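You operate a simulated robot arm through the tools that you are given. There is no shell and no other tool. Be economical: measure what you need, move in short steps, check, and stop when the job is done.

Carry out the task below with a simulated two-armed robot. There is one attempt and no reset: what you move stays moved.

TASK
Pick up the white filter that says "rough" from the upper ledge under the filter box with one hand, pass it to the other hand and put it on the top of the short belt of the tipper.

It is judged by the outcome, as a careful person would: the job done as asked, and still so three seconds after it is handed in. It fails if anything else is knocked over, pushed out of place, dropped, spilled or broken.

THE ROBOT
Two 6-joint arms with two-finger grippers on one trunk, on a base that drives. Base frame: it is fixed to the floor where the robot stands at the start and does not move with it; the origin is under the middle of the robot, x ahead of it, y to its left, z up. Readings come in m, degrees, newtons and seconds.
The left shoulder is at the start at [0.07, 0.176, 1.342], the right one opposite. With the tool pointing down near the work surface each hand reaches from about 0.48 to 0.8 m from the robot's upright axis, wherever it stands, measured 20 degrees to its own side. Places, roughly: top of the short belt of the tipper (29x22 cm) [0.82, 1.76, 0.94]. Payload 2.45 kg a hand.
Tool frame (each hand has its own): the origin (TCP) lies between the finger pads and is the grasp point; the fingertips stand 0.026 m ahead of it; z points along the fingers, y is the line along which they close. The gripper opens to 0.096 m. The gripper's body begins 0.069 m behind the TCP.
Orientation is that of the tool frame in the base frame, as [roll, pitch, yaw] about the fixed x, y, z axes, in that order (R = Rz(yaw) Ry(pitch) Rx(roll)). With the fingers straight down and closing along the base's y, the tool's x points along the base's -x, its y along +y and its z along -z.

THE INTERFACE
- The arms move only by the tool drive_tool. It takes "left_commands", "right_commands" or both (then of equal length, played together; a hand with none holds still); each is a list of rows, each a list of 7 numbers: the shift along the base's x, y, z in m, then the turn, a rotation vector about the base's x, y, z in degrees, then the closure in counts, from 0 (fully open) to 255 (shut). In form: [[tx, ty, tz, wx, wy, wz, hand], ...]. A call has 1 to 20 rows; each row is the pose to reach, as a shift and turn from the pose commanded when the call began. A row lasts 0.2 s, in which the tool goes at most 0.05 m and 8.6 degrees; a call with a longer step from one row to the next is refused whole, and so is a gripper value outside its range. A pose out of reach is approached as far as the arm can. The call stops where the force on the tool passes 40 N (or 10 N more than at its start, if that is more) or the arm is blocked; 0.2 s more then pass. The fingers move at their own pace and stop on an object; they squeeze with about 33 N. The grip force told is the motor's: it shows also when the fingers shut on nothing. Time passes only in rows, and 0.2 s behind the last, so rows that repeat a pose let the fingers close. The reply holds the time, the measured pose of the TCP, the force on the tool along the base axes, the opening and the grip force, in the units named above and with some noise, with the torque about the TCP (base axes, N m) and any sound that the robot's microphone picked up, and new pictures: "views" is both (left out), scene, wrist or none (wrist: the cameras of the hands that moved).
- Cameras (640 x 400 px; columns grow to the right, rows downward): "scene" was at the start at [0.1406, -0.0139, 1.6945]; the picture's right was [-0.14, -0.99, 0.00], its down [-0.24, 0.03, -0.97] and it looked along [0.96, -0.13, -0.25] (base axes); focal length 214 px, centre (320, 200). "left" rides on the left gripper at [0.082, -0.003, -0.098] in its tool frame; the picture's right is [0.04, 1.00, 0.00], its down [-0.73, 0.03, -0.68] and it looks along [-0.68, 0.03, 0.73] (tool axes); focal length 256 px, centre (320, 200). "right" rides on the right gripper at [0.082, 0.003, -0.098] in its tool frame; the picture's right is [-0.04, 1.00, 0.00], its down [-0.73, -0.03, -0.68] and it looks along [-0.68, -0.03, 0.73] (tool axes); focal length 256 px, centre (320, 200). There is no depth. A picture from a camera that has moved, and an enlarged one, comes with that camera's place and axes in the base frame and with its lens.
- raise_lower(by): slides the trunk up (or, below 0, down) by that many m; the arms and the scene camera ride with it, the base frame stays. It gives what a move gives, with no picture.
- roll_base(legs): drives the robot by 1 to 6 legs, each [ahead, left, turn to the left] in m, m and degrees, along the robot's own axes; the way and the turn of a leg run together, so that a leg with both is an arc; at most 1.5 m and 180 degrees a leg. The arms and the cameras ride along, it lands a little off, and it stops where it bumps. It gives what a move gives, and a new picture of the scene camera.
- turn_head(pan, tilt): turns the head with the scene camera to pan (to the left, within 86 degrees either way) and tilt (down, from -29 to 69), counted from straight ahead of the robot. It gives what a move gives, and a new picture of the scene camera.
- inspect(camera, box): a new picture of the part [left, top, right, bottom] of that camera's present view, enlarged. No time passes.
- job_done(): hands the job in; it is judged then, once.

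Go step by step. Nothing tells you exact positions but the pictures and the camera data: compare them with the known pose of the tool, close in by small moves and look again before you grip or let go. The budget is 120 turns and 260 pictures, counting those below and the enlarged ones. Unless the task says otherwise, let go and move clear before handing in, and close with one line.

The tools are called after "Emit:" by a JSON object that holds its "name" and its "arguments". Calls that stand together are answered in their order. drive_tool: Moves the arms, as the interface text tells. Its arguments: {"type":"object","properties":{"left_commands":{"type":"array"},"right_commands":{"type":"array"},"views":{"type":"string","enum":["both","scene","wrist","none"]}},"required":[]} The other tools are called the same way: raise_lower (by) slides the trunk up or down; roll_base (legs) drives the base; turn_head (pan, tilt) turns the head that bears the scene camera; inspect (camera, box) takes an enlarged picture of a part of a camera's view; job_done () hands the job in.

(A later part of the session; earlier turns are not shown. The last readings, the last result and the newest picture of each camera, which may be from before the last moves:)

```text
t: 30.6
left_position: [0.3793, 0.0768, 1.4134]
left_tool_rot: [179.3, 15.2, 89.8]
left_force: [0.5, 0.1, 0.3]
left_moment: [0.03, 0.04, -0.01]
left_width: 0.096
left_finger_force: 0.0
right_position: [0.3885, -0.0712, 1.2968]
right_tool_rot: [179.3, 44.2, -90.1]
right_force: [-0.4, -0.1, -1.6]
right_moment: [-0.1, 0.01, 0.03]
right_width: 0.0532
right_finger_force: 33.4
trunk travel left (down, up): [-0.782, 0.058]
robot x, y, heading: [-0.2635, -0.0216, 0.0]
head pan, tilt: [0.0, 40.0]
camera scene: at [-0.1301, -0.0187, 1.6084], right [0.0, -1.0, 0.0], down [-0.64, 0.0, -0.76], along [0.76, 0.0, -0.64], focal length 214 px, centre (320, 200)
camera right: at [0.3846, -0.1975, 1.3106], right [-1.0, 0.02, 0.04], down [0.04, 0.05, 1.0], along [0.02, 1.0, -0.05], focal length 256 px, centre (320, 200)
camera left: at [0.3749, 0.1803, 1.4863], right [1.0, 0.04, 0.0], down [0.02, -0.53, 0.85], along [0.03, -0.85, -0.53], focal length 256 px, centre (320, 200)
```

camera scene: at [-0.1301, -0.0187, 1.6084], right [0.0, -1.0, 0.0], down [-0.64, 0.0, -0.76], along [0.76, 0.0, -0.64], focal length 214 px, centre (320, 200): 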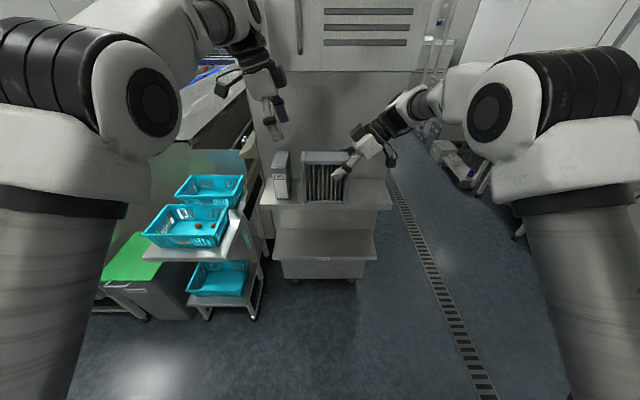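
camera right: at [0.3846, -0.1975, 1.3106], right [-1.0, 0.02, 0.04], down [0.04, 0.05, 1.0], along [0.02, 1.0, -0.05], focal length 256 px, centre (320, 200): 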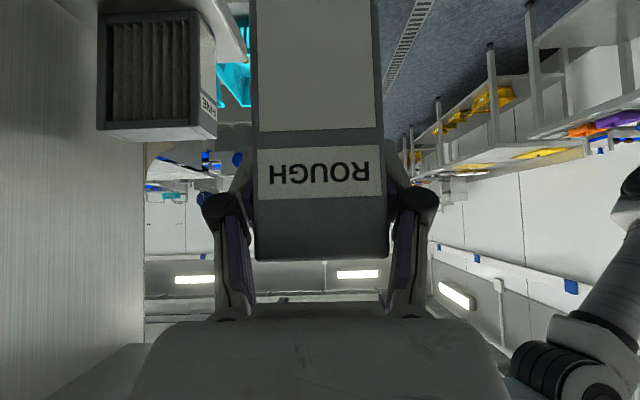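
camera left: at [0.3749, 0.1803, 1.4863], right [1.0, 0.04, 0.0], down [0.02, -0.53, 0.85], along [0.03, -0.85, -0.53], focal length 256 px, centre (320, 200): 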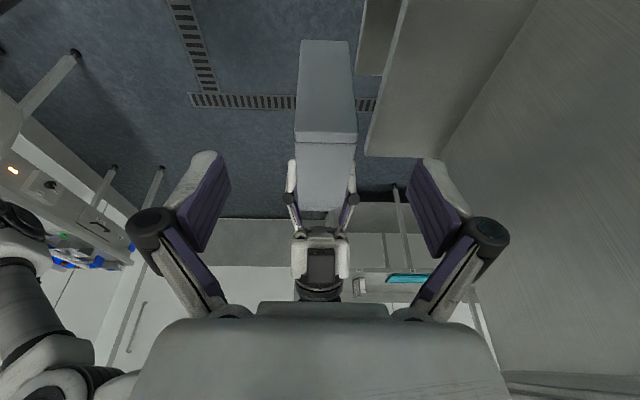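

The filter is now at x≈0.387, left end y≈0.02, top z≈1.328. I move the left hand over it and descend again.

Emit:
{"name": "drive_tool", "arguments": {"left_commands": [[0.008, -0.04, 0, 0, 0, 0, 0], [0.008, -0.083, -0.01, 0, 0, 0, 0], [0.008, -0.083, -0.04, 0, 0, 0, 0], [0.008, -0.083, -0.07, 0, 0, 0, 0], [0.008, -0.083, -0.095, 0, 0, 0, 0], [0.008, -0.083, -0.117, 0, 0, 0, 0]]}}

```text
t: 32.0
left_position: [0.3871, -0.0071, 1.298]
left_tool_rot: [179.1, 15.4, 89.7]
left_force: [0.4, -0.4, -0.3]
left_moment: [-0.02, -0.01, -0.02]
left_width: 0.0962
left_finger_force: 0.0
right_position: [0.3836, -0.0706, 1.2984]
right_tool_rot: [179.5, 44.2, -90.1]
right_force: [0.0, 0.1, -2.2]
right_moment: [-0.08, 0.02, 0.0]
right_width: 0.0534
right_finger_force: 32.9
trunk travel left (down, up): [-0.782, 0.058]
robot x, y, heading: [-0.2684, -0.0182, -0.2]
head pan, tilt: [0.0, 40.0]
camera scene: at [-0.1328, -0.0184, 1.6086], right [0.0, -1.0, 0.0], down [-0.64, 0.0, -0.77], along [0.77, 0.0, -0.64], focal length 214 px, centre (320, 200)
camera left: at [0.3823, 0.0974, 1.3706], right [1.0, 0.04, 0.0], down [0.02, -0.53, 0.85], along [0.03, -0.85, -0.53], focal length 256 px, centre (320, 200)
```

scene: 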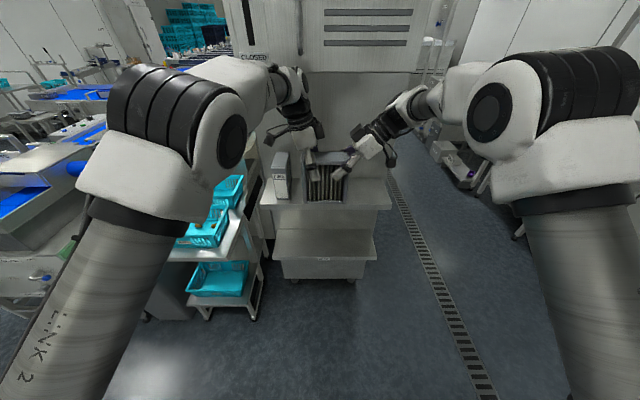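
left: 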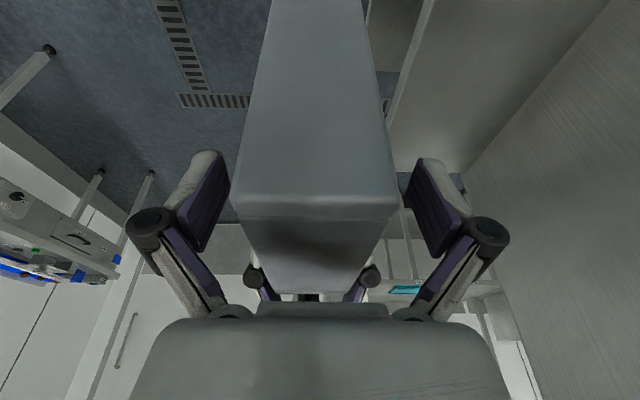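

Well placed, with the fingers straddling the far end evenly. I close the left hand.

Emit:
{"name": "drive_tool", "arguments": {"left_commands": [[-0.002, 0, 0, 0, 0, 0, 100], [-0.002, 0, 0, 0, 0, 0, 180], [-0.002, 0, 0, 0, 0, 0, 255], [-0.002, 0, 0, 0, 0, 0, 255], [-0.002, 0, 0, 0, 0, 0, 255]]}}

```text
t: 33.2
left_position: [0.3843, -0.0068, 1.2971]
left_tool_rot: [179.2, 15.3, 89.7]
left_force: [-20.8, 3.1, 9.4]
left_moment: [-0.12, 0.34, -0.6]
left_width: 0.0536
left_finger_force: 32.9
right_position: [0.3843, -0.072, 1.2974]
right_tool_rot: [179.5, 44.2, -90.1]
right_force: [21.0, -3.2, -10.3]
right_moment: [-0.53, -0.34, -0.77]
right_width: 0.0532
right_finger_force: 32.9
trunk travel left (down, up): [-0.782, 0.058]
robot x, y, heading: [-0.2616, -0.0172, 0.0]
head pan, tilt: [0.0, 40.0]
camera scene: at [-0.1329, -0.0188, 1.6086], right [0.0, -1.0, 0.0], down [-0.64, 0.0, -0.77], along [0.77, 0.0, -0.64], focal length 214 px, centre (320, 200)
camera left: at [0.3801, 0.0972, 1.3707], right [1.0, 0.04, 0.0], down [0.02, -0.53, 0.85], along [0.03, -0.85, -0.53], focal length 256 px, centre (320, 200)
```

scene: 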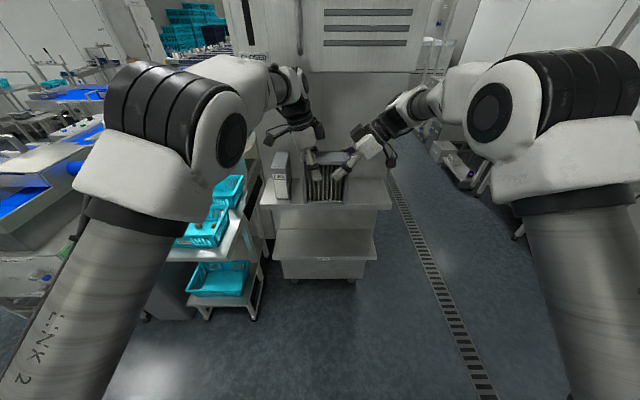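
left: 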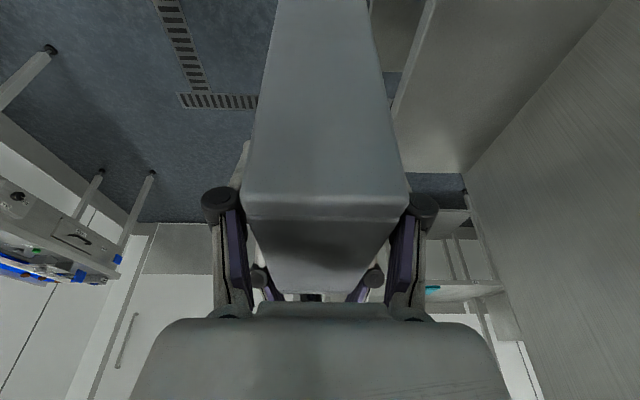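

Both hands hold it. I open the right hand and withdraw it along its axis.

Emit:
{"name": "drive_tool", "arguments": {"right_commands": [[0, 0, 0, 0, 0, 0, 150], [0, 0, 0, 0, 0, 0, 0], [0, 0, 0, 0, 0, 0, 0], [0, -0.03, 0.03, 0, 0, 0, 0], [0, -0.06, 0.06, 0, 0, 0, 0], [0, -0.09, 0.08, 0, 0, 0, 0], [0, -0.12, 0.09, 0, 0, 0, 0]]}}

```text
t: 34.8
left_position: [0.3847, -0.0089, 1.2977]
left_tool_rot: [179.1, 15.2, 89.7]
left_force: [0.0, -0.4, -0.3]
left_moment: [0.05, 0.01, 0.05]
left_width: 0.0535
left_finger_force: 33.2
right_position: [0.3854, -0.1946, 1.3891]
right_tool_rot: [179.5, 44.2, -90.1]
right_force: [0.0, -0.5, -0.2]
right_moment: [-0.01, 0.03, 0.02]
right_width: 0.0963
right_finger_force: 0.0
trunk travel left (down, up): [-0.782, 0.058]
robot x, y, heading: [-0.2623, -0.0152, -0.1]
head pan, tilt: [0.0, 40.0]
camera scene: at [-0.133, -0.0211, 1.6086], right [0.0, -1.0, 0.0], down [-0.64, 0.0, -0.77], along [0.77, 0.0, -0.64], focal length 214 px, centre (320, 200)
camera right: at [0.3823, -0.3215, 1.4017], right [-1.0, 0.02, 0.03], down [0.04, 0.05, 1.0], along [0.02, 1.0, -0.05], focal length 256 px, centre (320, 200)
```

scene: 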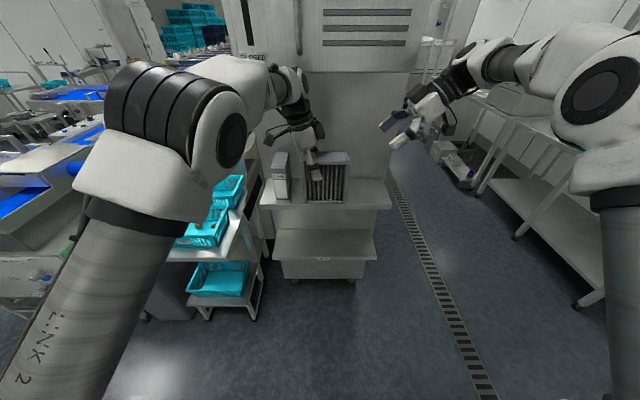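
right: 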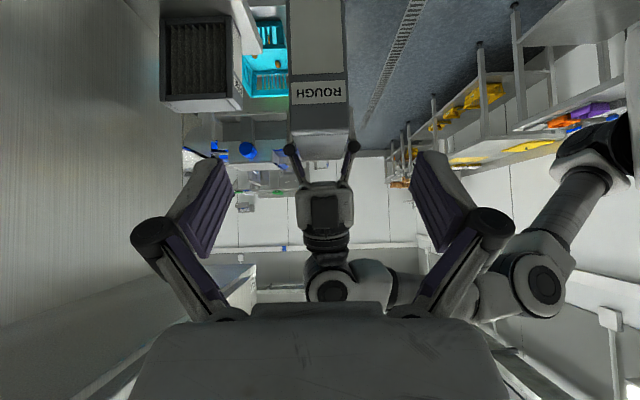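

The handover worked and the filter hangs in the left hand. I back slightly and slide left along the aisle toward the tipper, then look.

Emit:
{"name": "roll_base", "arguments": {"legs": [[-0.1, 0, 0], [0, 0.8, 0]]}}

Emit:
{"name": "turn_head", "arguments": {"pan": 40, "tilt": 35}}

```text
t: 39.8
left_position: [0.2902, 0.7805, 1.2969]
left_tool_rot: [179.0, 15.2, 89.2]
left_force: [0.6, 0.0, -1.5]
left_moment: [0.06, 0.02, -0.02]
left_width: 0.0532
left_finger_force: 33.4
right_position: [0.289, 0.5943, 1.3877]
right_tool_rot: [179.6, 44.4, -90.6]
right_force: [0.1, 0.4, -0.2]
right_moment: [0.01, -0.03, 0.03]
right_width: 0.096
right_finger_force: 0.1
trunk travel left (down, up): [-0.782, 0.058]
robot x, y, heading: [-0.3593, 0.7785, -0.4]
head pan, tilt: [0.0, 40.0]
camera scene: at [-0.2276, 0.7734, 1.6086], right [-0.01, -1.0, 0.0], down [-0.64, 0.01, -0.77], along [0.77, -0.01, -0.64], focal length 214 px, centre (320, 200)
```

scene: 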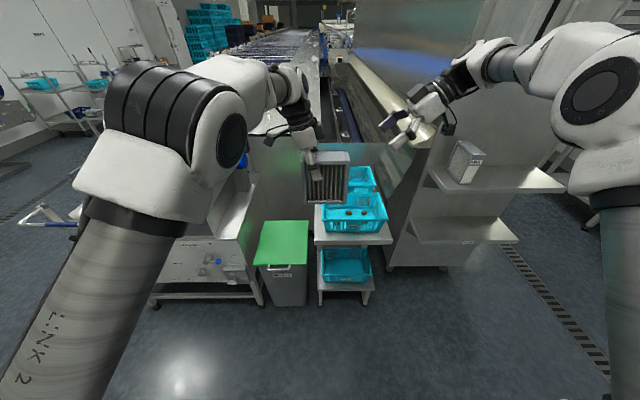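

```text
t: 40.8
left_position: [0.2916, 0.7816, 1.2973]
left_tool_rot: [179.1, 15.2, 89.2]
left_force: [-0.4, -0.9, -1.2]
left_moment: [0.02, 0.0, 0.0]
left_width: 0.0534
left_finger_force: 33.1
right_position: [0.2886, 0.5958, 1.3888]
right_tool_rot: [179.6, 44.2, -90.7]
right_force: [-0.1, 0.3, -0.2]
right_moment: [-0.02, 0.02, 0.05]
right_width: 0.096
right_finger_force: 0.0
trunk travel left (down, up): [-0.782, 0.058]
robot x, y, heading: [-0.3651, 0.7782, -0.7]
head pan, tilt: [40.0, 35.0]
camera scene: at [-0.2446, 0.8308, 1.6162], right [0.63, -0.77, 0.0], down [-0.44, -0.36, -0.82], along [0.63, 0.52, -0.57], focal length 214 px, centre (320, 200)
```

scene: 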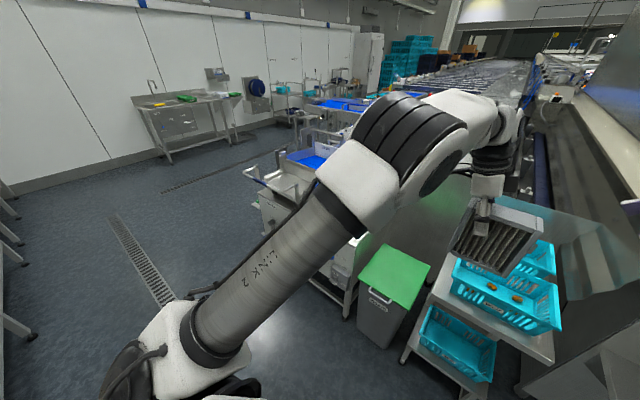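

The left arm hides the tipper; its front is at about x≈0.5, y 1.2–2.0. I slide further left to face it.

Emit:
{"name": "roll_base", "arguments": {"legs": [[0, 0.7, 0.6]]}}

Emit:
{"name": "turn_head", "arguments": {"pan": 0, "tilt": 35}}

```text
t: 44.7
left_position: [0.291, 1.4902, 1.2981]
left_tool_rot: [179.1, 15.2, 90.2]
left_force: [0.4, -0.4, -1.5]
left_moment: [0.05, 0.0, 0.0]
left_width: 0.0532
left_finger_force: 33.4
right_position: [0.2921, 1.3049, 1.388]
right_tool_rot: [179.5, 44.3, -89.6]
right_force: [-0.6, -0.7, 0.1]
right_moment: [-0.01, 0.0, 0.01]
right_width: 0.0958
right_finger_force: 0.0
trunk travel left (down, up): [-0.782, 0.058]
robot x, y, heading: [-0.3581, 1.4729, 0.3]
head pan, tilt: [40.0, 35.0]
camera scene: at [-0.2447, 1.5294, 1.6162], right [0.65, -0.76, 0.0], down [-0.44, -0.37, -0.82], along [0.62, 0.53, -0.57], focal length 214 px, centre (320, 200)
```

scene: 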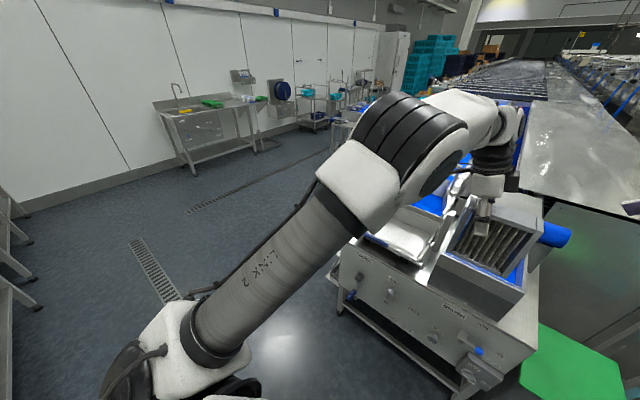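

```text
t: 45.7
left_position: [0.2918, 1.4898, 1.2969]
left_tool_rot: [179.0, 15.1, 90.2]
left_force: [-0.2, -1.1, -2.7]
left_moment: [0.06, -0.01, -0.02]
left_width: 0.0535
left_finger_force: 33.1
right_position: [0.2927, 1.3049, 1.3881]
right_tool_rot: [179.5, 44.3, -89.5]
right_force: [-0.4, 0.8, 0.2]
right_moment: [-0.02, -0.02, 0.03]
right_width: 0.096
right_finger_force: 0.2
trunk travel left (down, up): [-0.782, 0.058]
robot x, y, heading: [-0.3613, 1.4732, 0.1]
head pan, tilt: [0.0, 35.0]
camera scene: at [-0.2237, 1.4739, 1.6162], right [0.01, -1.0, 0.0], down [-0.57, 0.0, -0.82], along [0.82, 0.01, -0.57], focal length 214 px, centre (320, 200)
```

scene: 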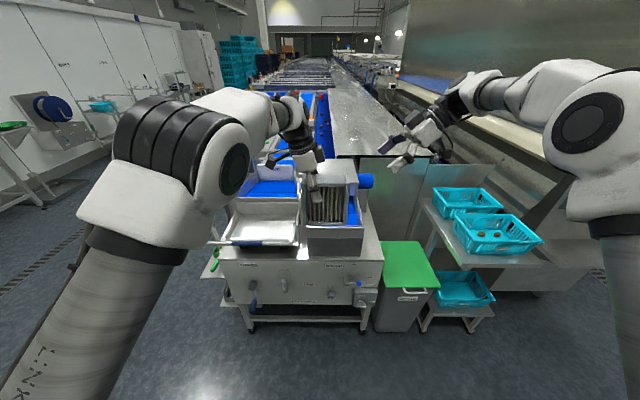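

I see the tipper in front: a left section with white tray and blue belt, and a right section partly behind the filter. I enlarge it.

Emit:
{"name": "inspect", "arguments": {"camera": "scene", "box": [200, 140, 400, 330]}}

```text
2.11 times, centred on (300, 235) of scene
camera zoom: at [-0.2237, 1.4739, 1.6162], right [0.01, -1.0, 0.0], down [-0.57, 0.0, -0.82], along [0.82, 0.01, -0.57], focal length 452 px, centre (362, 126)
```

zoom: 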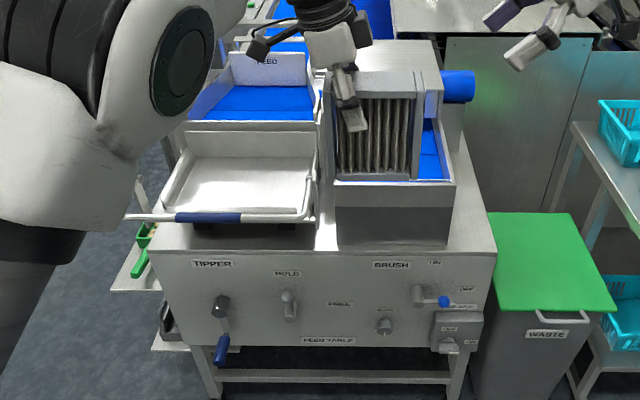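

The belt to use is the left blue "FEED" belt behind the tipper tray, centred about (0.82, 1.76). I raise the empty right hand out of the way before approaching, since I'll later lower with the trunk.

Emit:
{"name": "drive_tool", "arguments": {"right_commands": [[-0.01, -0.02, 0.03, 0, 0, 0, 0], [-0.02, -0.04, 0.06, 0, 0, 0, 0], [-0.03, -0.06, 0.09, 0, 0, 0, 0], [-0.04, -0.08, 0.12, 0, 0, 0, 0], [-0.05, -0.1, 0.15, 0, 0, 0, 0]], "views": "scene"}}

```text
t: 46.9
left_position: [0.2913, 1.4901, 1.2974]
left_tool_rot: [179.1, 15.2, 90.2]
left_force: [-0.4, 0.2, -1.2]
left_moment: [0.09, 0.02, 0.01]
left_width: 0.0536
left_finger_force: 33.1
right_position: [0.2421, 1.2038, 1.5373]
right_tool_rot: [179.5, 44.3, -89.6]
right_force: [0.7, -0.9, 0.9]
right_moment: [0.03, 0.02, -0.02]
right_width: 0.0962
right_finger_force: 0.1
trunk travel left (down, up): [-0.782, 0.058]
robot x, y, heading: [-0.3603, 1.4728, 0.4]
head pan, tilt: [0.0, 35.0]
camera scene: at [-0.2242, 1.4729, 1.6162], right [0.01, -1.0, 0.0], down [-0.57, 0.0, -0.82], along [0.82, 0.01, -0.57], focal length 214 px, centre (320, 200)
```

scene: 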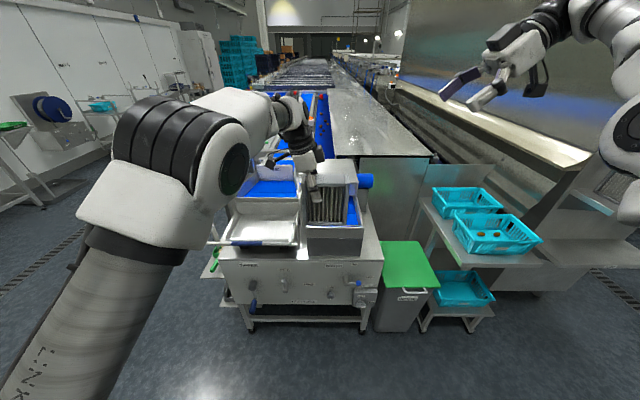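

Now I drive to face the belt: left 0.17, ahead 0.40, with the filter well above the tray.

Emit:
{"name": "roll_base", "arguments": {"legs": [[0, 0.17, 0], [0.4, 0, 0]]}}

Emit:
{"name": "inspect", "arguments": {"camera": "left", "box": [0, 0, 640, 400]}}

```text
t: 50.5
left_position: [0.6937, 1.6638, 1.298]
left_tool_rot: [179.0, 15.2, 90.4]
left_force: [0.0, 0.5, -1.8]
left_moment: [0.08, 0.0, -0.02]
left_width: 0.0533
left_finger_force: 33.1
right_position: [0.6459, 1.379, 1.5399]
right_tool_rot: [179.7, 44.2, -89.3]
right_force: [0.1, 0.4, -0.6]
right_moment: [-0.03, 0.01, -0.04]
right_width: 0.0963
right_finger_force: 0.1
trunk travel left (down, up): [-0.782, 0.058]
robot x, y, heading: [0.0428, 1.6482, 0.7]
head pan, tilt: [0.0, 35.0]
camera scene: at [0.179, 1.6467, 1.6164], right [0.01, -1.0, 0.0], down [-0.57, -0.01, -0.82], along [0.82, 0.01, -0.57], focal length 214 px, centre (320, 200)
```

scene: 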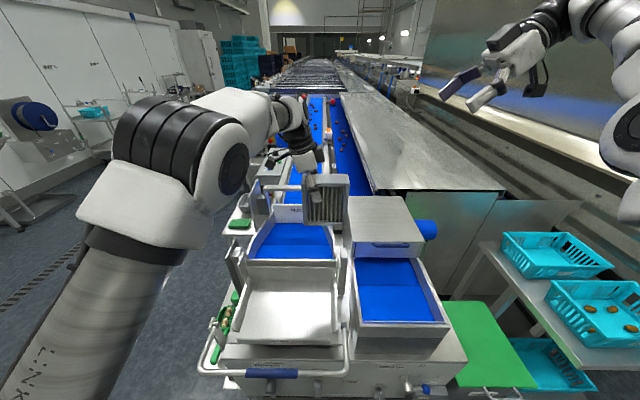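

```text
1.00 times, centred on (320, 200) of left (not enlarged: the box is as wide or as high as the picture)
camera zoom: at [0.6879, 1.7689, 1.3715], right [1.0, 0.05, 0.01], down [0.02, -0.53, 0.85], along [0.04, -0.85, -0.53], focal length 256 px, centre (320, 200)
```

zoom: 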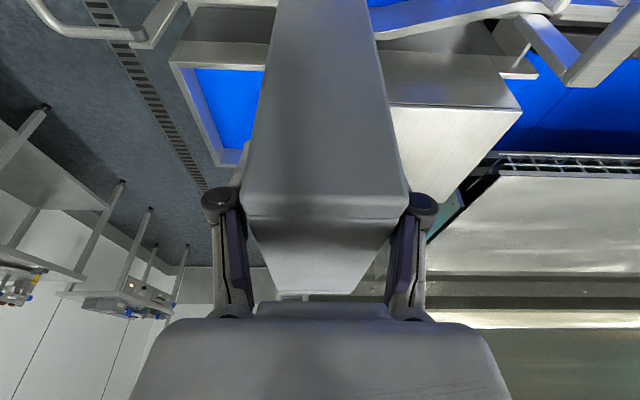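

The belt spans about x 0.73–0.94, y 1.61–1.92 with the tray in front of it. I extend the left arm so the filter is over its centre, still high.

Emit:
{"name": "drive_tool", "arguments": {"left_commands": [[0.027, 0.027, 0, 0, 0, 0, 255], [0.054, 0.054, 0, 0, 0, 0, 255], [0.081, 0.081, 0, 0, 0, 0, 255], [0.108, 0.108, 0, 0, 0, 0, 255], [0.134, 0.134, 0, 0, 0, 0, 255]]}}

```text
t: 51.7
left_position: [0.7779, 1.7997, 1.2871]
left_tool_rot: [179.1, 15.3, 90.5]
left_force: [1.1, 0.6, -2.6]
left_moment: [0.04, -0.04, 0.0]
left_width: 0.0534
left_finger_force: 32.7
left hand out of reach, approached as far as the arm can: row 3, 4, 5
right_position: [0.6473, 1.3808, 1.5389]
right_tool_rot: [179.6, 44.2, -89.3]
right_force: [-0.4, -0.5, 0.0]
right_moment: [0.0, 0.0, 0.02]
right_width: 0.096
right_finger_force: 0.1
trunk travel left (down, up): [-0.782, 0.058]
robot x, y, heading: [0.0446, 1.6493, 0.8]
head pan, tilt: [0.0, 35.0]
camera scene: at [0.1801, 1.6479, 1.6163], right [0.01, -1.0, 0.0], down [-0.57, -0.01, -0.82], along [0.82, 0.01, -0.57], focal length 214 px, centre (320, 200)
camera left: at [0.7707, 1.9044, 1.3599], right [1.0, 0.05, 0.0], down [0.02, -0.53, 0.85], along [0.04, -0.85, -0.53], focal length 256 px, centre (320, 200)
```

scene: 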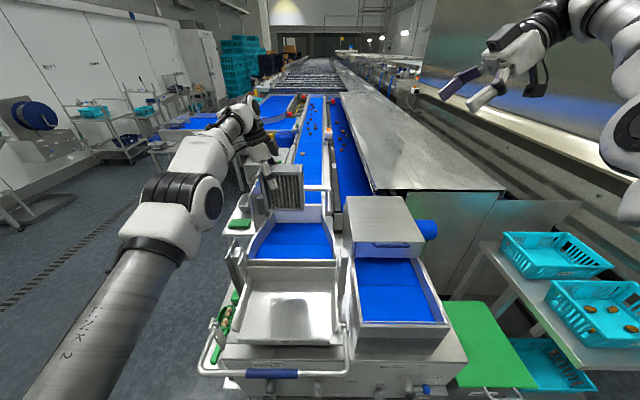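
left: 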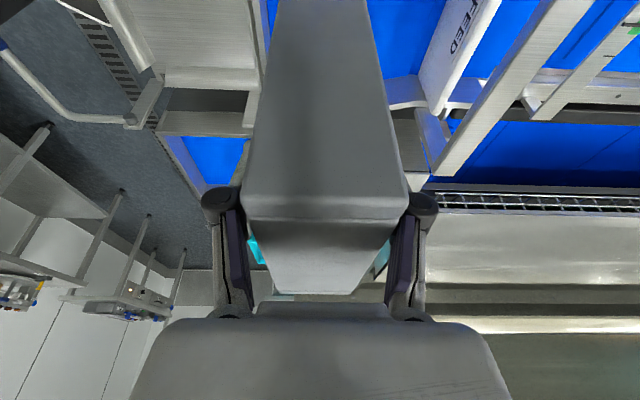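

The arm is at its far reach, so the base must supply the last 5 cm. Before lowering I check the structure around the belt closely.

Emit:
{"name": "inspect", "arguments": {"camera": "scene", "box": [200, 140, 360, 300]}}

Emit:
{"name": "inspect", "arguments": {"camera": "left", "box": [120, 0, 640, 220]}}

```text
2.50 times, centred on (280, 220) of scene
camera zoom: at [0.1801, 1.6479, 1.6163], right [0.01, -1.0, 0.0], down [-0.57, -0.01, -0.82], along [0.82, 0.01, -0.57], focal length 536 px, centre (420, 150)
```

zoom: 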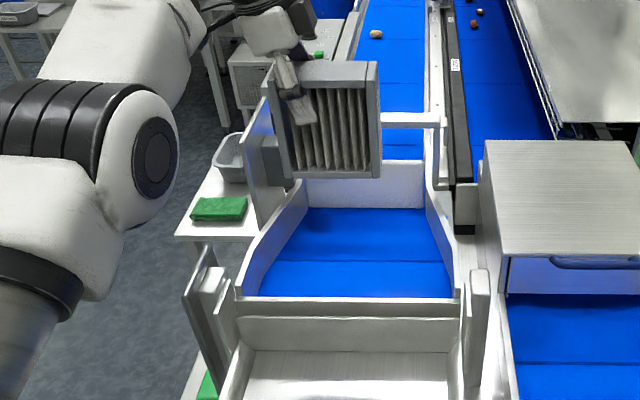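

```text
1.23 times, centred on (380, 110) of left
camera zoom: at [0.7707, 1.9044, 1.3599], right [1.0, 0.05, 0.0], down [0.02, -0.53, 0.85], along [0.04, -0.85, -0.53], focal length 315 px, centre (246, 311)
```

zoom: 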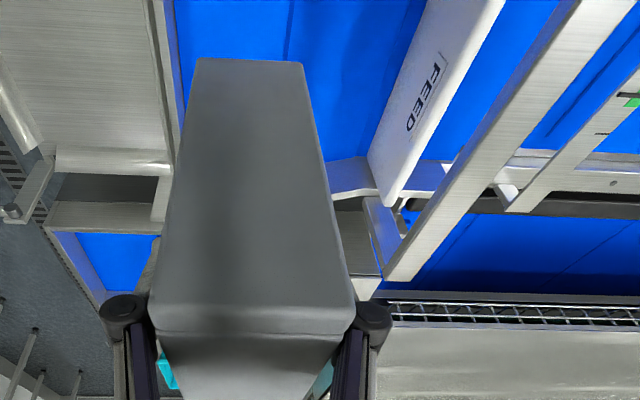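

The belt is a shallow trough about 1.60–1.91 wide at the front, narrowing to the "FEED" gate at x≈0.93–0.95. I roll ahead 0.045 m to centre the filter and then start lowering with the trunk.

Emit:
{"name": "roll_base", "arguments": {"legs": [[0.042, 0, 0]]}}

Emit:
{"name": "raise_lower", "arguments": {"by": -0.11}}

Emit:
{"name": "inspect", "arguments": {"camera": "scene", "box": [180, 100, 380, 300]}}

Emit:
{"name": "inspect", "arguments": {"camera": "left", "box": [0, 0, 640, 400]}}

```text
t: 52.6
left_position: [0.8107, 1.7978, 1.2925]
left_tool_rot: [178.5, 15.2, 90.2]
left_force: [-1.1, 0.2, -2.3]
left_moment: [0.07, -0.06, -0.02]
left_width: 0.0535
left_finger_force: 32.7
right_position: [0.6792, 1.38, 1.5437]
right_tool_rot: [-179.9, 44.2, -88.8]
right_force: [-1.4, 0.2, 0.7]
right_moment: [-0.01, -0.05, -0.09]
right_width: 0.096
right_finger_force: 0.0
trunk travel left (down, up): [-0.782, 0.058]
robot x, y, heading: [0.0887, 1.6447, 0.5]
head pan, tilt: [0.0, 35.0]
camera scene: at [0.2116, 1.6465, 1.6174], right [0.01, -1.0, 0.0], down [-0.57, -0.01, -0.82], along [0.82, 0.01, -0.57], focal length 214 px, centre (320, 200)
```

scene: 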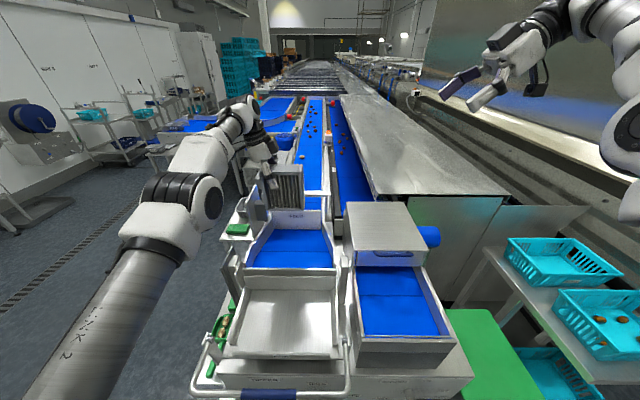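

```text
t: 54.0
left_position: [0.8207, 1.7986, 1.1762]
left_tool_rot: [179.1, 15.3, 90.3]
left_force: [-0.1, -0.5, -1.5]
left_moment: [0.03, 0.02, 0.03]
left_width: 0.0531
left_finger_force: 32.8
right_position: [0.6896, 1.379, 1.4296]
right_tool_rot: [179.6, 44.1, -89.3]
right_force: [0.4, 0.5, -0.2]
right_moment: [-0.01, 0.02, 0.02]
right_width: 0.096
right_finger_force: 0.0
trunk travel left (down, up): [-0.672, 0.168]
robot x, y, heading: [0.0859, 1.6489, 0.6]
head pan, tilt: [0.0, 35.0]
```

```text
2.00 times, centred on (280, 200) of scene
camera zoom: at [0.2234, 1.647, 1.5062], right [0.01, -1.0, 0.0], down [-0.57, -0.01, -0.82], along [0.82, 0.01, -0.57], focal length 429 px, centre (400, 200)
```

zoom: 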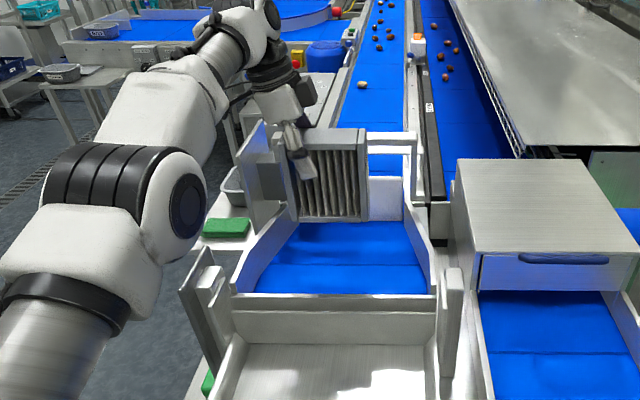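

```text
1.00 times, centred on (320, 200) of left (not enlarged: the box is as wide or as high as the picture)
camera zoom: at [0.8138, 1.9028, 1.25], right [1.0, 0.05, 0.0], down [0.02, -0.53, 0.85], along [0.04, -0.85, -0.53], focal length 256 px, centre (320, 200)
```

zoom: 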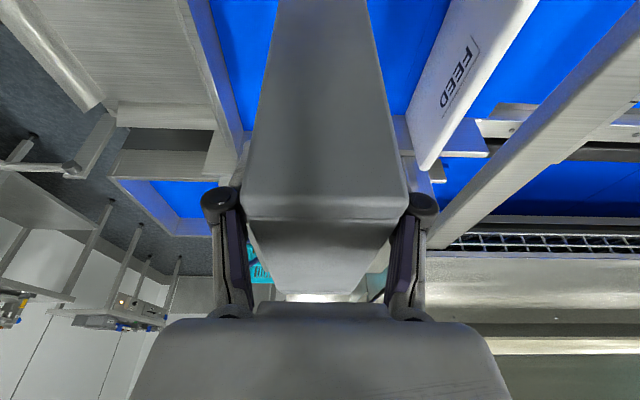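

The filter is centred, but a side plate at y≈1.90 rises to z≈1.18, right under the left wrist camera. I raise again and yaw the hand 90° so the camera side faces the robot and the filter lies along x.

Emit:
{"name": "raise_lower", "arguments": {"by": 0.11}}

Emit:
{"name": "drive_tool", "arguments": {"left_commands": [[-0.005, -0.003, 0, 0, 0, 8.2, 255], [-0.01, -0.006, 0, 0, 0, 16.4, 255], [-0.015, -0.01, 0, 0, 0, 24.6, 255], [-0.02, -0.014, 0, 0, 0, 32.8, 255], [-0.025, -0.018, 0, 0, 0, 41, 255], [-0.03, -0.022, 0, 0, 0, 49.2, 255], [-0.034, -0.025, 0, 0, 0, 57.4, 255], [-0.034, -0.028, 0, 0, 0, 65.6, 255], [-0.034, -0.031, 0, 0, 0, 73.8, 255], [-0.034, -0.034, 0, 0, 0, 82, 255], [-0.034, -0.034, 0, 0, 0, 89.7, 255]]}}

```text
t: 55.5
left_position: [0.8204, 1.7975, 1.2869]
left_tool_rot: [179.1, 15.3, 90.3]
left_force: [-1.3, 0.4, -1.8]
left_moment: [0.02, -0.01, 0.01]
left_width: 0.0535
left_finger_force: 32.3
right_position: [0.6908, 1.3782, 1.5385]
right_tool_rot: [179.6, 44.3, -89.3]
right_force: [0.0, -0.3, -0.1]
right_moment: [-0.01, 0.02, -0.04]
right_width: 0.096
right_finger_force: 0.1
trunk travel left (down, up): [-0.782, 0.058]
robot x, y, heading: [0.0861, 1.6493, 0.6]
head pan, tilt: [0.0, 35.0]
```

```text
t: 57.9
left_position: [0.7856, 1.764, 1.2868]
left_tool_rot: [178.9, 15.3, -179.8]
left_force: [0.0, 0.1, -2.0]
left_moment: [0.03, 0.06, -0.01]
left_width: 0.0532
left_finger_force: 33.2
right_position: [0.6882, 1.3792, 1.5388]
right_tool_rot: [179.7, 44.4, -89.4]
right_force: [0.5, -0.3, 0.0]
right_moment: [0.01, -0.01, 0.01]
right_width: 0.0962
right_finger_force: 0.0
trunk travel left (down, up): [-0.782, 0.058]
robot x, y, heading: [0.0839, 1.6458, 0.6]
head pan, tilt: [0.0, 35.0]
camera scene: at [0.2226, 1.6466, 1.6162], right [0.01, -1.0, 0.0], down [-0.57, -0.01, -0.82], along [0.82, 0.01, -0.57], focal length 214 px, centre (320, 200)
camera left: at [0.6801, 1.7586, 1.3605], right [-0.05, 1.0, 0.01], down [0.53, 0.02, 0.85], along [0.85, 0.04, -0.53], focal length 256 px, centre (320, 200)
```

scene: 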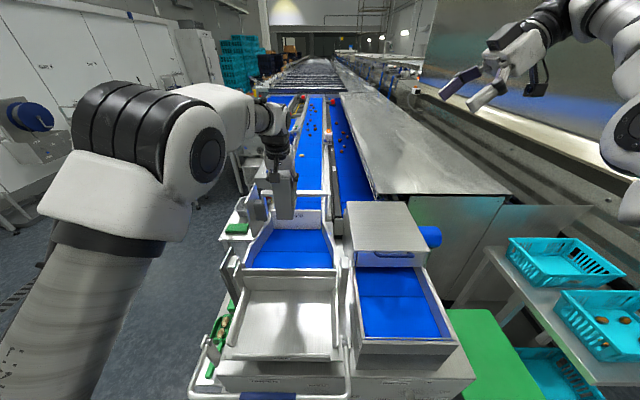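
left: 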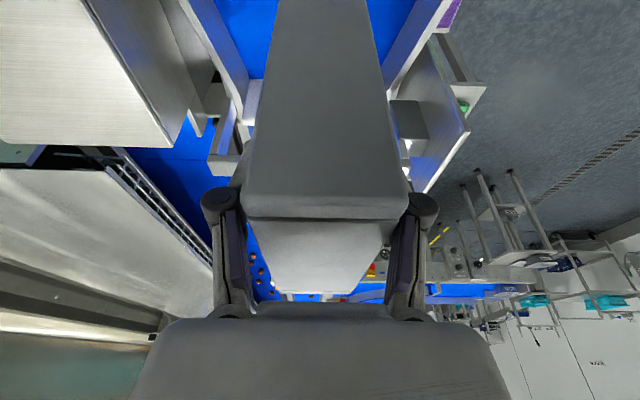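

The filter now lies along x, centred between the side walls, with the hand clear of the side plates. I lower again with the trunk.

Emit:
{"name": "raise_lower", "arguments": {"by": -0.14}}

Emit:
{"name": "inspect", "arguments": {"camera": "scene", "box": [180, 80, 380, 280]}}

Emit:
{"name": "inspect", "arguments": {"camera": "left", "box": [0, 0, 640, 400]}}

```text
t: 59.5
left_position: [0.7849, 1.7648, 1.147]
left_tool_rot: [179.0, 15.3, 179.9]
left_force: [0.4, 0.8, -2.7]
left_moment: [0.01, 0.07, -0.02]
left_width: 0.0536
left_finger_force: 33.1
right_position: [0.6893, 1.3787, 1.3988]
right_tool_rot: [179.7, 44.2, -89.3]
right_force: [0.4, -0.4, -0.3]
right_moment: [-0.01, -0.01, 0.03]
right_width: 0.0961
right_finger_force: 0.0
trunk travel left (down, up): [-0.642, 0.198]
robot x, y, heading: [0.0886, 1.6457, 0.6]
head pan, tilt: [0.0, 35.0]
```

```text
2.00 times, centred on (280, 180) of scene
camera zoom: at [0.2224, 1.6469, 1.4763], right [0.01, -1.0, 0.0], down [-0.57, -0.01, -0.82], along [0.82, 0.01, -0.57], focal length 429 px, centre (400, 240)
```

zoom: 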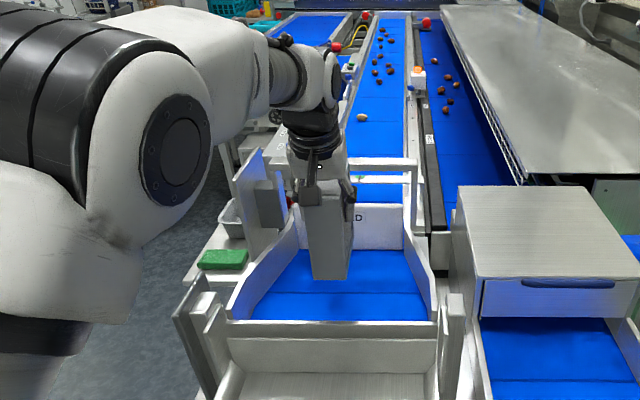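

```text
1.00 times, centred on (320, 200) of left (not enlarged: the box is as wide or as high as the picture)
camera zoom: at [0.6799, 1.7592, 1.2206], right [-0.04, 1.0, 0.01], down [0.53, 0.02, 0.85], along [0.85, 0.04, -0.53], focal length 256 px, centre (320, 200)
```

zoom: 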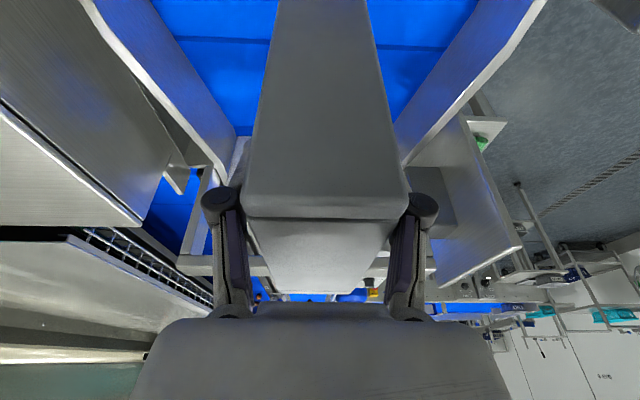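

Good clearance on both sides. I nudge 1.5 cm forward for more gap to the front wall and lower another 5 cm.

Emit:
{"name": "drive_tool", "arguments": {"left_commands": [[0.008, -0.002, 0, 0, 0, 0, 255], [0.015, -0.004, 0, 0, 0, 0, 255]], "views": "none"}}

Emit:
{"name": "raise_lower", "arguments": {"by": -0.05}}

Emit:
{"name": "inspect", "arguments": {"camera": "scene", "box": [220, 100, 350, 230]}}

Emit:
{"name": "inspect", "arguments": {"camera": "left", "box": [0, 0, 640, 400]}}

```text
t: 60.1
left_position: [0.8012, 1.7596, 1.1469]
left_tool_rot: [179.0, 15.3, 180.0]
left_force: [-0.5, 0.4, -2.1]
left_moment: [-0.01, 0.04, -0.02]
left_width: 0.0537
left_finger_force: 32.6
right_position: [0.6907, 1.3794, 1.4001]
right_tool_rot: [179.7, 44.2, -89.3]
right_force: [0.8, -0.2, 0.0]
right_moment: [-0.03, 0.02, 0.03]
right_width: 0.0961
right_finger_force: 0.0
trunk travel left (down, up): [-0.642, 0.198]
robot x, y, heading: [0.0855, 1.6496, 0.8]
head pan, tilt: [0.0, 35.0]
```

```text
t: 61.0
left_position: [0.7997, 1.7606, 1.0971]
left_tool_rot: [179.1, 15.3, -179.9]
left_force: [-0.6, 1.1, -2.0]
left_moment: [0.04, 0.04, -0.02]
left_width: 0.0534
left_finger_force: 32.9
right_position: [0.6889, 1.3792, 1.3489]
right_tool_rot: [179.7, 44.1, -89.3]
right_force: [-0.5, 0.0, 0.9]
right_moment: [0.0, -0.03, -0.05]
right_width: 0.0959
right_finger_force: 0.1
trunk travel left (down, up): [-0.592, 0.248]
robot x, y, heading: [0.0851, 1.6456, 0.4]
head pan, tilt: [0.0, 35.0]
```

```text
3.08 times, centred on (285, 165) of scene
camera zoom: at [0.2222, 1.647, 1.4263], right [0.01, -1.0, 0.0], down [-0.57, -0.01, -0.82], along [0.82, 0.01, -0.57], focal length 660 px, centre (428, 308)
```

zoom: 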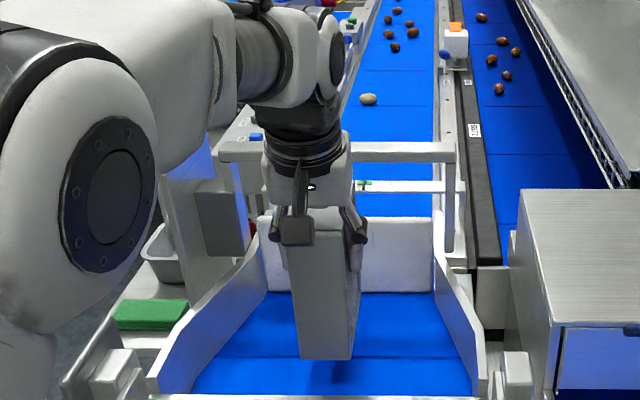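

```text
1.00 times, centred on (320, 200) of left (not enlarged: the box is as wide or as high as the picture)
camera zoom: at [0.6951, 1.7555, 1.1707], right [-0.04, 1.0, 0.01], down [0.53, 0.02, 0.85], along [0.85, 0.04, -0.53], focal length 256 px, centre (320, 200)
```

zoom: 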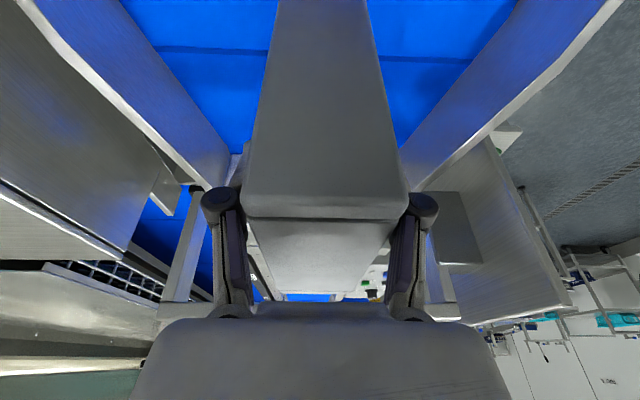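

The filter bottom is at about z 0.98 with its shadow closing in. I lower in small steps watching the force.

Emit:
{"name": "raise_lower", "arguments": {"by": -0.02}}

Emit:
{"name": "inspect", "arguments": {"camera": "scene", "box": [220, 90, 350, 220]}}

```text
t: 61.7
left_position: [0.8005, 1.7604, 1.0769]
left_tool_rot: [178.9, 15.2, 180.0]
left_force: [-0.3, 0.7, -2.1]
left_moment: [0.0, 0.05, -0.01]
left_width: 0.0535
left_finger_force: 33.6
right_position: [0.6883, 1.3795, 1.33]
right_tool_rot: [179.7, 44.1, -89.4]
right_force: [-0.6, -0.2, 0.1]
right_moment: [-0.02, -0.01, 0.03]
right_width: 0.096
right_finger_force: 0.2
trunk travel left (down, up): [-0.572, 0.268]
robot x, y, heading: [0.0896, 1.6477, 0.7]
head pan, tilt: [0.0, 35.0]
```

```text
3.08 times, centred on (285, 155) of scene
camera zoom: at [0.2223, 1.647, 1.4062], right [0.01, -1.0, 0.0], down [-0.57, -0.01, -0.82], along [0.82, 0.01, -0.57], focal length 660 px, centre (428, 338)
```

zoom: 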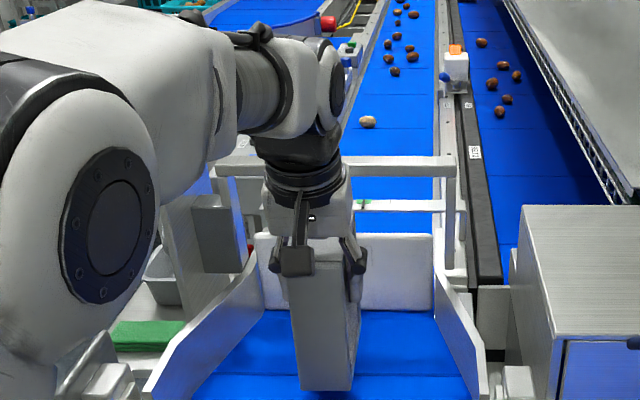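

Still free and about 1–2 cm above the belt. I continue with small steps.

Emit:
{"name": "raise_lower", "arguments": {"by": -0.012}}

Emit:
{"name": "inspect", "arguments": {"camera": "scene", "box": [220, 90, 350, 220]}}

```text
t: 62.3
left_position: [0.8002, 1.7601, 1.0644]
left_tool_rot: [178.9, 15.2, 180.0]
left_force: [-0.1, 0.5, -1.7]
left_moment: [-0.01, 0.02, -0.01]
left_width: 0.0535
left_finger_force: 33.1
right_position: [0.6882, 1.3784, 1.3171]
right_tool_rot: [179.7, 44.3, -89.3]
right_force: [0.2, -0.5, -0.1]
right_moment: [0.03, 0.01, 0.0]
right_width: 0.096
right_finger_force: 0.0
trunk travel left (down, up): [-0.56, 0.28]
robot x, y, heading: [0.089, 1.6432, 0.7]
head pan, tilt: [0.0, 35.0]
```

```text
3.08 times, centred on (285, 155) of scene
camera zoom: at [0.2224, 1.6469, 1.3942], right [0.01, -1.0, 0.0], down [-0.57, -0.01, -0.82], along [0.82, 0.01, -0.57], focal length 660 px, centre (428, 338)
```

zoom: 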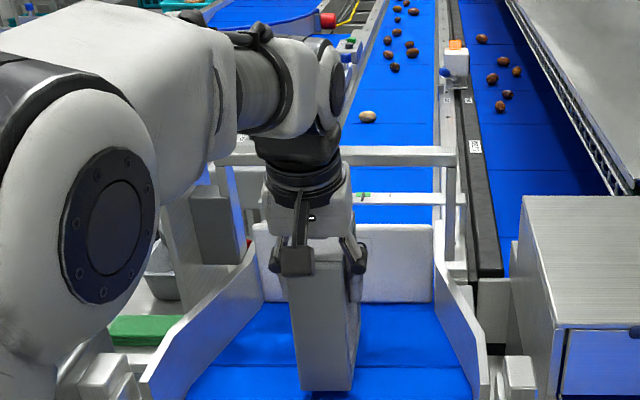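

Still no contact; another small step.

Emit:
{"name": "raise_lower", "arguments": {"by": -0.007}}

```text
t: 62.9
left_position: [0.8002, 1.761, 1.0581]
left_tool_rot: [178.9, 15.2, 179.9]
left_force: [-0.7, 0.5, -1.5]
left_moment: [-0.01, 0.04, 0.0]
left_width: 0.0534
left_finger_force: 33.3
right_position: [0.6887, 1.3791, 1.3096]
right_tool_rot: [179.6, 44.3, -89.2]
right_force: [-0.3, 0.3, 0.2]
right_moment: [-0.02, 0.02, -0.03]
right_width: 0.0957
right_finger_force: 0.1
trunk travel left (down, up): [-0.553, 0.287]
robot x, y, heading: [0.0851, 1.6465, 0.4]
head pan, tilt: [0.0, 35.0]
```

Emit:
{"name": "raise_lower", "arguments": {"by": -0.005}}

Emit:
{"name": "inspect", "arguments": {"camera": "scene", "box": [260, 130, 340, 220]}}

```text
t: 63.4
left_position: [0.8006, 1.7598, 1.0518]
left_tool_rot: [178.9, 15.2, -179.9]
left_force: [0.1, -0.4, -2.3]
left_moment: [-0.01, 0.04, -0.02]
left_width: 0.0533
left_finger_force: 32.7
right_position: [0.6887, 1.38, 1.3054]
right_tool_rot: [179.6, 44.2, -89.4]
right_force: [-0.7, 0.4, 0.1]
right_moment: [-0.02, 0.02, -0.01]
right_width: 0.0961
right_finger_force: 0.0
trunk travel left (down, up): [-0.548, 0.292]
robot x, y, heading: [0.0856, 1.6479, 0.4]
head pan, tilt: [0.0, 35.0]
```

```text
4.44 times, centred on (300, 175) of scene
camera zoom: at [0.2226, 1.6469, 1.3822], right [0.01, -1.0, 0.0], down [-0.57, -0.01, -0.82], along [0.82, 0.01, -0.57], focal length 953 px, centre (409, 311)
```

zoom: 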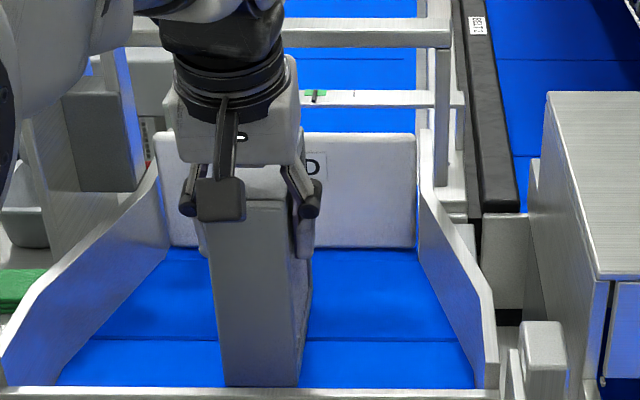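

Very close now. I use a few millimetres more.

Emit:
{"name": "raise_lower", "arguments": {"by": -0.005}}

Emit:
{"name": "inspect", "arguments": {"camera": "scene", "box": [260, 150, 340, 220]}}

```text
t: 64.0
left_position: [0.7992, 1.7605, 1.0521]
left_tool_rot: [179.1, 15.7, 180.0]
left_force: [3.3, 2.3, 19.0]
left_moment: [-0.11, 0.46, -0.03]
left_width: 0.0533
left_finger_force: 33.1
right_position: [0.6857, 1.3795, 1.303]
right_tool_rot: [179.9, 44.1, -89.2]
right_force: [-0.4, -0.6, 0.3]
right_moment: [0.02, 0.0, -0.03]
right_width: 0.0961
right_finger_force: 0.1
trunk travel left (down, up): [-0.543, 0.297]
robot x, y, heading: [0.0871, 1.646, 0.7]
head pan, tilt: [0.0, 35.0]
```

```text
5.71 times, centred on (300, 185) of scene
camera zoom: at [0.2204, 1.6471, 1.3778], right [0.01, -1.0, 0.0], down [-0.57, -0.01, -0.82], along [0.82, 0.01, -0.57], focal length 1226 px, centre (434, 286)
```

zoom: 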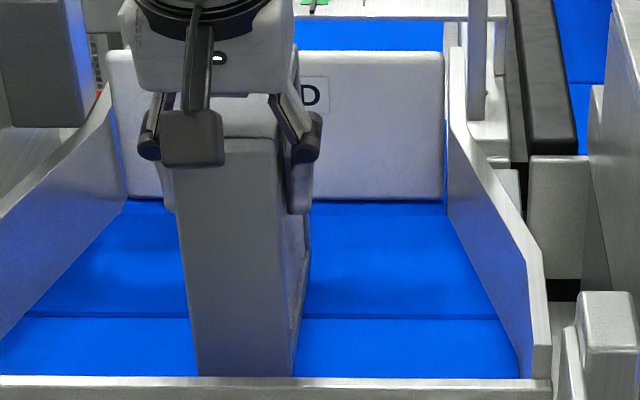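

Contact: the upward force is 19 N at belt height 0.94. I ease off 2 mm and then open the left fingers gently.

Emit:
{"name": "raise_lower", "arguments": {"by": 0.002}}

Emit:
{"name": "drive_tool", "arguments": {"left_commands": [[0, 0, 0, 0, 0, 0, 100], [0, 0, 0, 0, 0, 0, 60], [0, 0, 0, 0, 0, 0, 0], [0, 0, 0, 0, 0, 0, 0]]}}

```text
t: 64.5
left_position: [0.8002, 1.76, 1.0515]
left_tool_rot: [179.1, 15.4, -179.9]
left_force: [7.2, 4.3, 17.0]
left_moment: [-0.05, -0.88, 0.19]
left_width: 0.0535
left_finger_force: 33.1
right_position: [0.6884, 1.3794, 1.3036]
right_tool_rot: [179.8, 44.2, -89.2]
right_force: [0.2, -0.1, -0.1]
right_moment: [-0.01, 0.05, 0.01]
right_width: 0.0961
right_finger_force: 0.0
trunk travel left (down, up): [-0.545, 0.295]
robot x, y, heading: [0.0858, 1.6472, 0.6]
head pan, tilt: [0.0, 35.0]
```

```text
t: 65.5
left_position: [0.7998, 1.7598, 1.0496]
left_tool_rot: [179.1, 15.2, -180.0]
left_force: [-0.3, -0.5, -0.5]
left_moment: [0.01, -0.04, 0.0]
left_width: 0.096
left_finger_force: 0.0
right_position: [0.6881, 1.38, 1.3022]
right_tool_rot: [179.6, 44.2, -89.3]
right_force: [0.3, -0.3, 0.3]
right_moment: [0.0, 0.02, 0.01]
right_width: 0.0961
right_finger_force: 0.0
trunk travel left (down, up): [-0.545, 0.295]
robot x, y, heading: [0.0832, 1.6448, 0.5]
head pan, tilt: [0.0, 35.0]
camera scene: at [0.222, 1.6469, 1.3793], right [0.01, -1.0, 0.0], down [-0.57, -0.01, -0.82], along [0.82, 0.01, -0.57], focal length 214 px, centre (320, 200)
camera left: at [0.695, 1.7554, 1.1236], right [-0.04, 1.0, 0.01], down [0.53, 0.02, 0.85], along [0.85, 0.04, -0.53], focal length 256 px, centre (320, 200)
```

scene: 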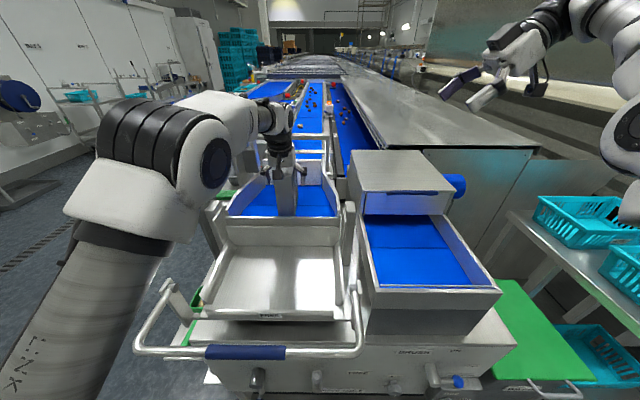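
left: 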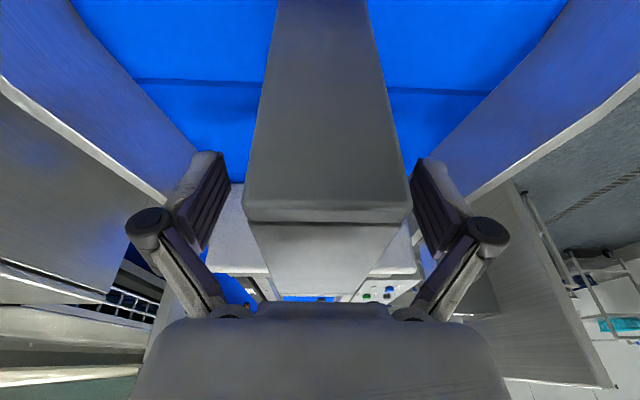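

Released, and the filter stands upright between the open fingers. I raise the trunk straight up to withdraw and check.

Emit:
{"name": "raise_lower", "arguments": {"by": 0.16}}

Emit:
{"name": "inspect", "arguments": {"camera": "scene", "box": [200, 120, 380, 300]}}

Emit:
{"name": "inspect", "arguments": {"camera": "left", "box": [0, 0, 640, 400]}}

```text
t: 67.3
left_position: [0.8002, 1.7591, 1.2096]
left_tool_rot: [179.0, 15.3, 179.9]
left_force: [-0.5, -0.2, 0.2]
left_moment: [-0.02, -0.01, -0.02]
left_width: 0.0959
left_finger_force: 0.1
right_position: [0.6883, 1.3783, 1.4611]
right_tool_rot: [179.7, 44.2, -89.4]
right_force: [-0.1, 0.5, 0.1]
right_moment: [0.0, 0.01, 0.04]
right_width: 0.0962
right_finger_force: 0.1
trunk travel left (down, up): [-0.705, 0.135]
robot x, y, heading: [0.0857, 1.6479, 0.6]
head pan, tilt: [0.0, 35.0]
```

```text
2.22 times, centred on (290, 210) of scene
camera zoom: at [0.2225, 1.6468, 1.5392], right [0.01, -1.0, 0.0], down [-0.57, -0.01, -0.82], along [0.82, 0.01, -0.57], focal length 477 px, centre (387, 178)
```

zoom: 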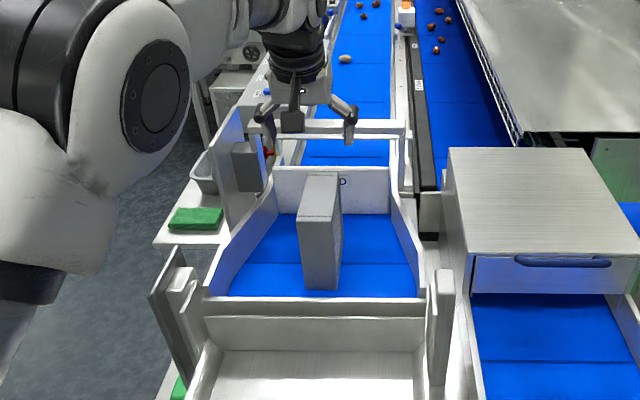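

```text
1.00 times, centred on (320, 200) of left (not enlarged: the box is as wide or as high as the picture)
camera zoom: at [0.6954, 1.7553, 1.2834], right [-0.04, 1.0, 0.01], down [0.53, 0.02, 0.85], along [0.85, 0.04, -0.53], focal length 256 px, centre (320, 200)
```

zoom: 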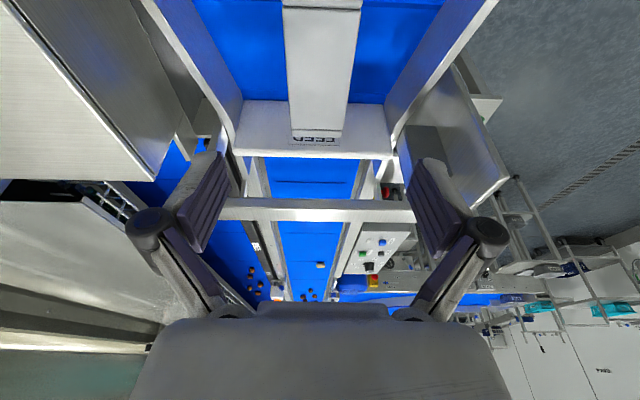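

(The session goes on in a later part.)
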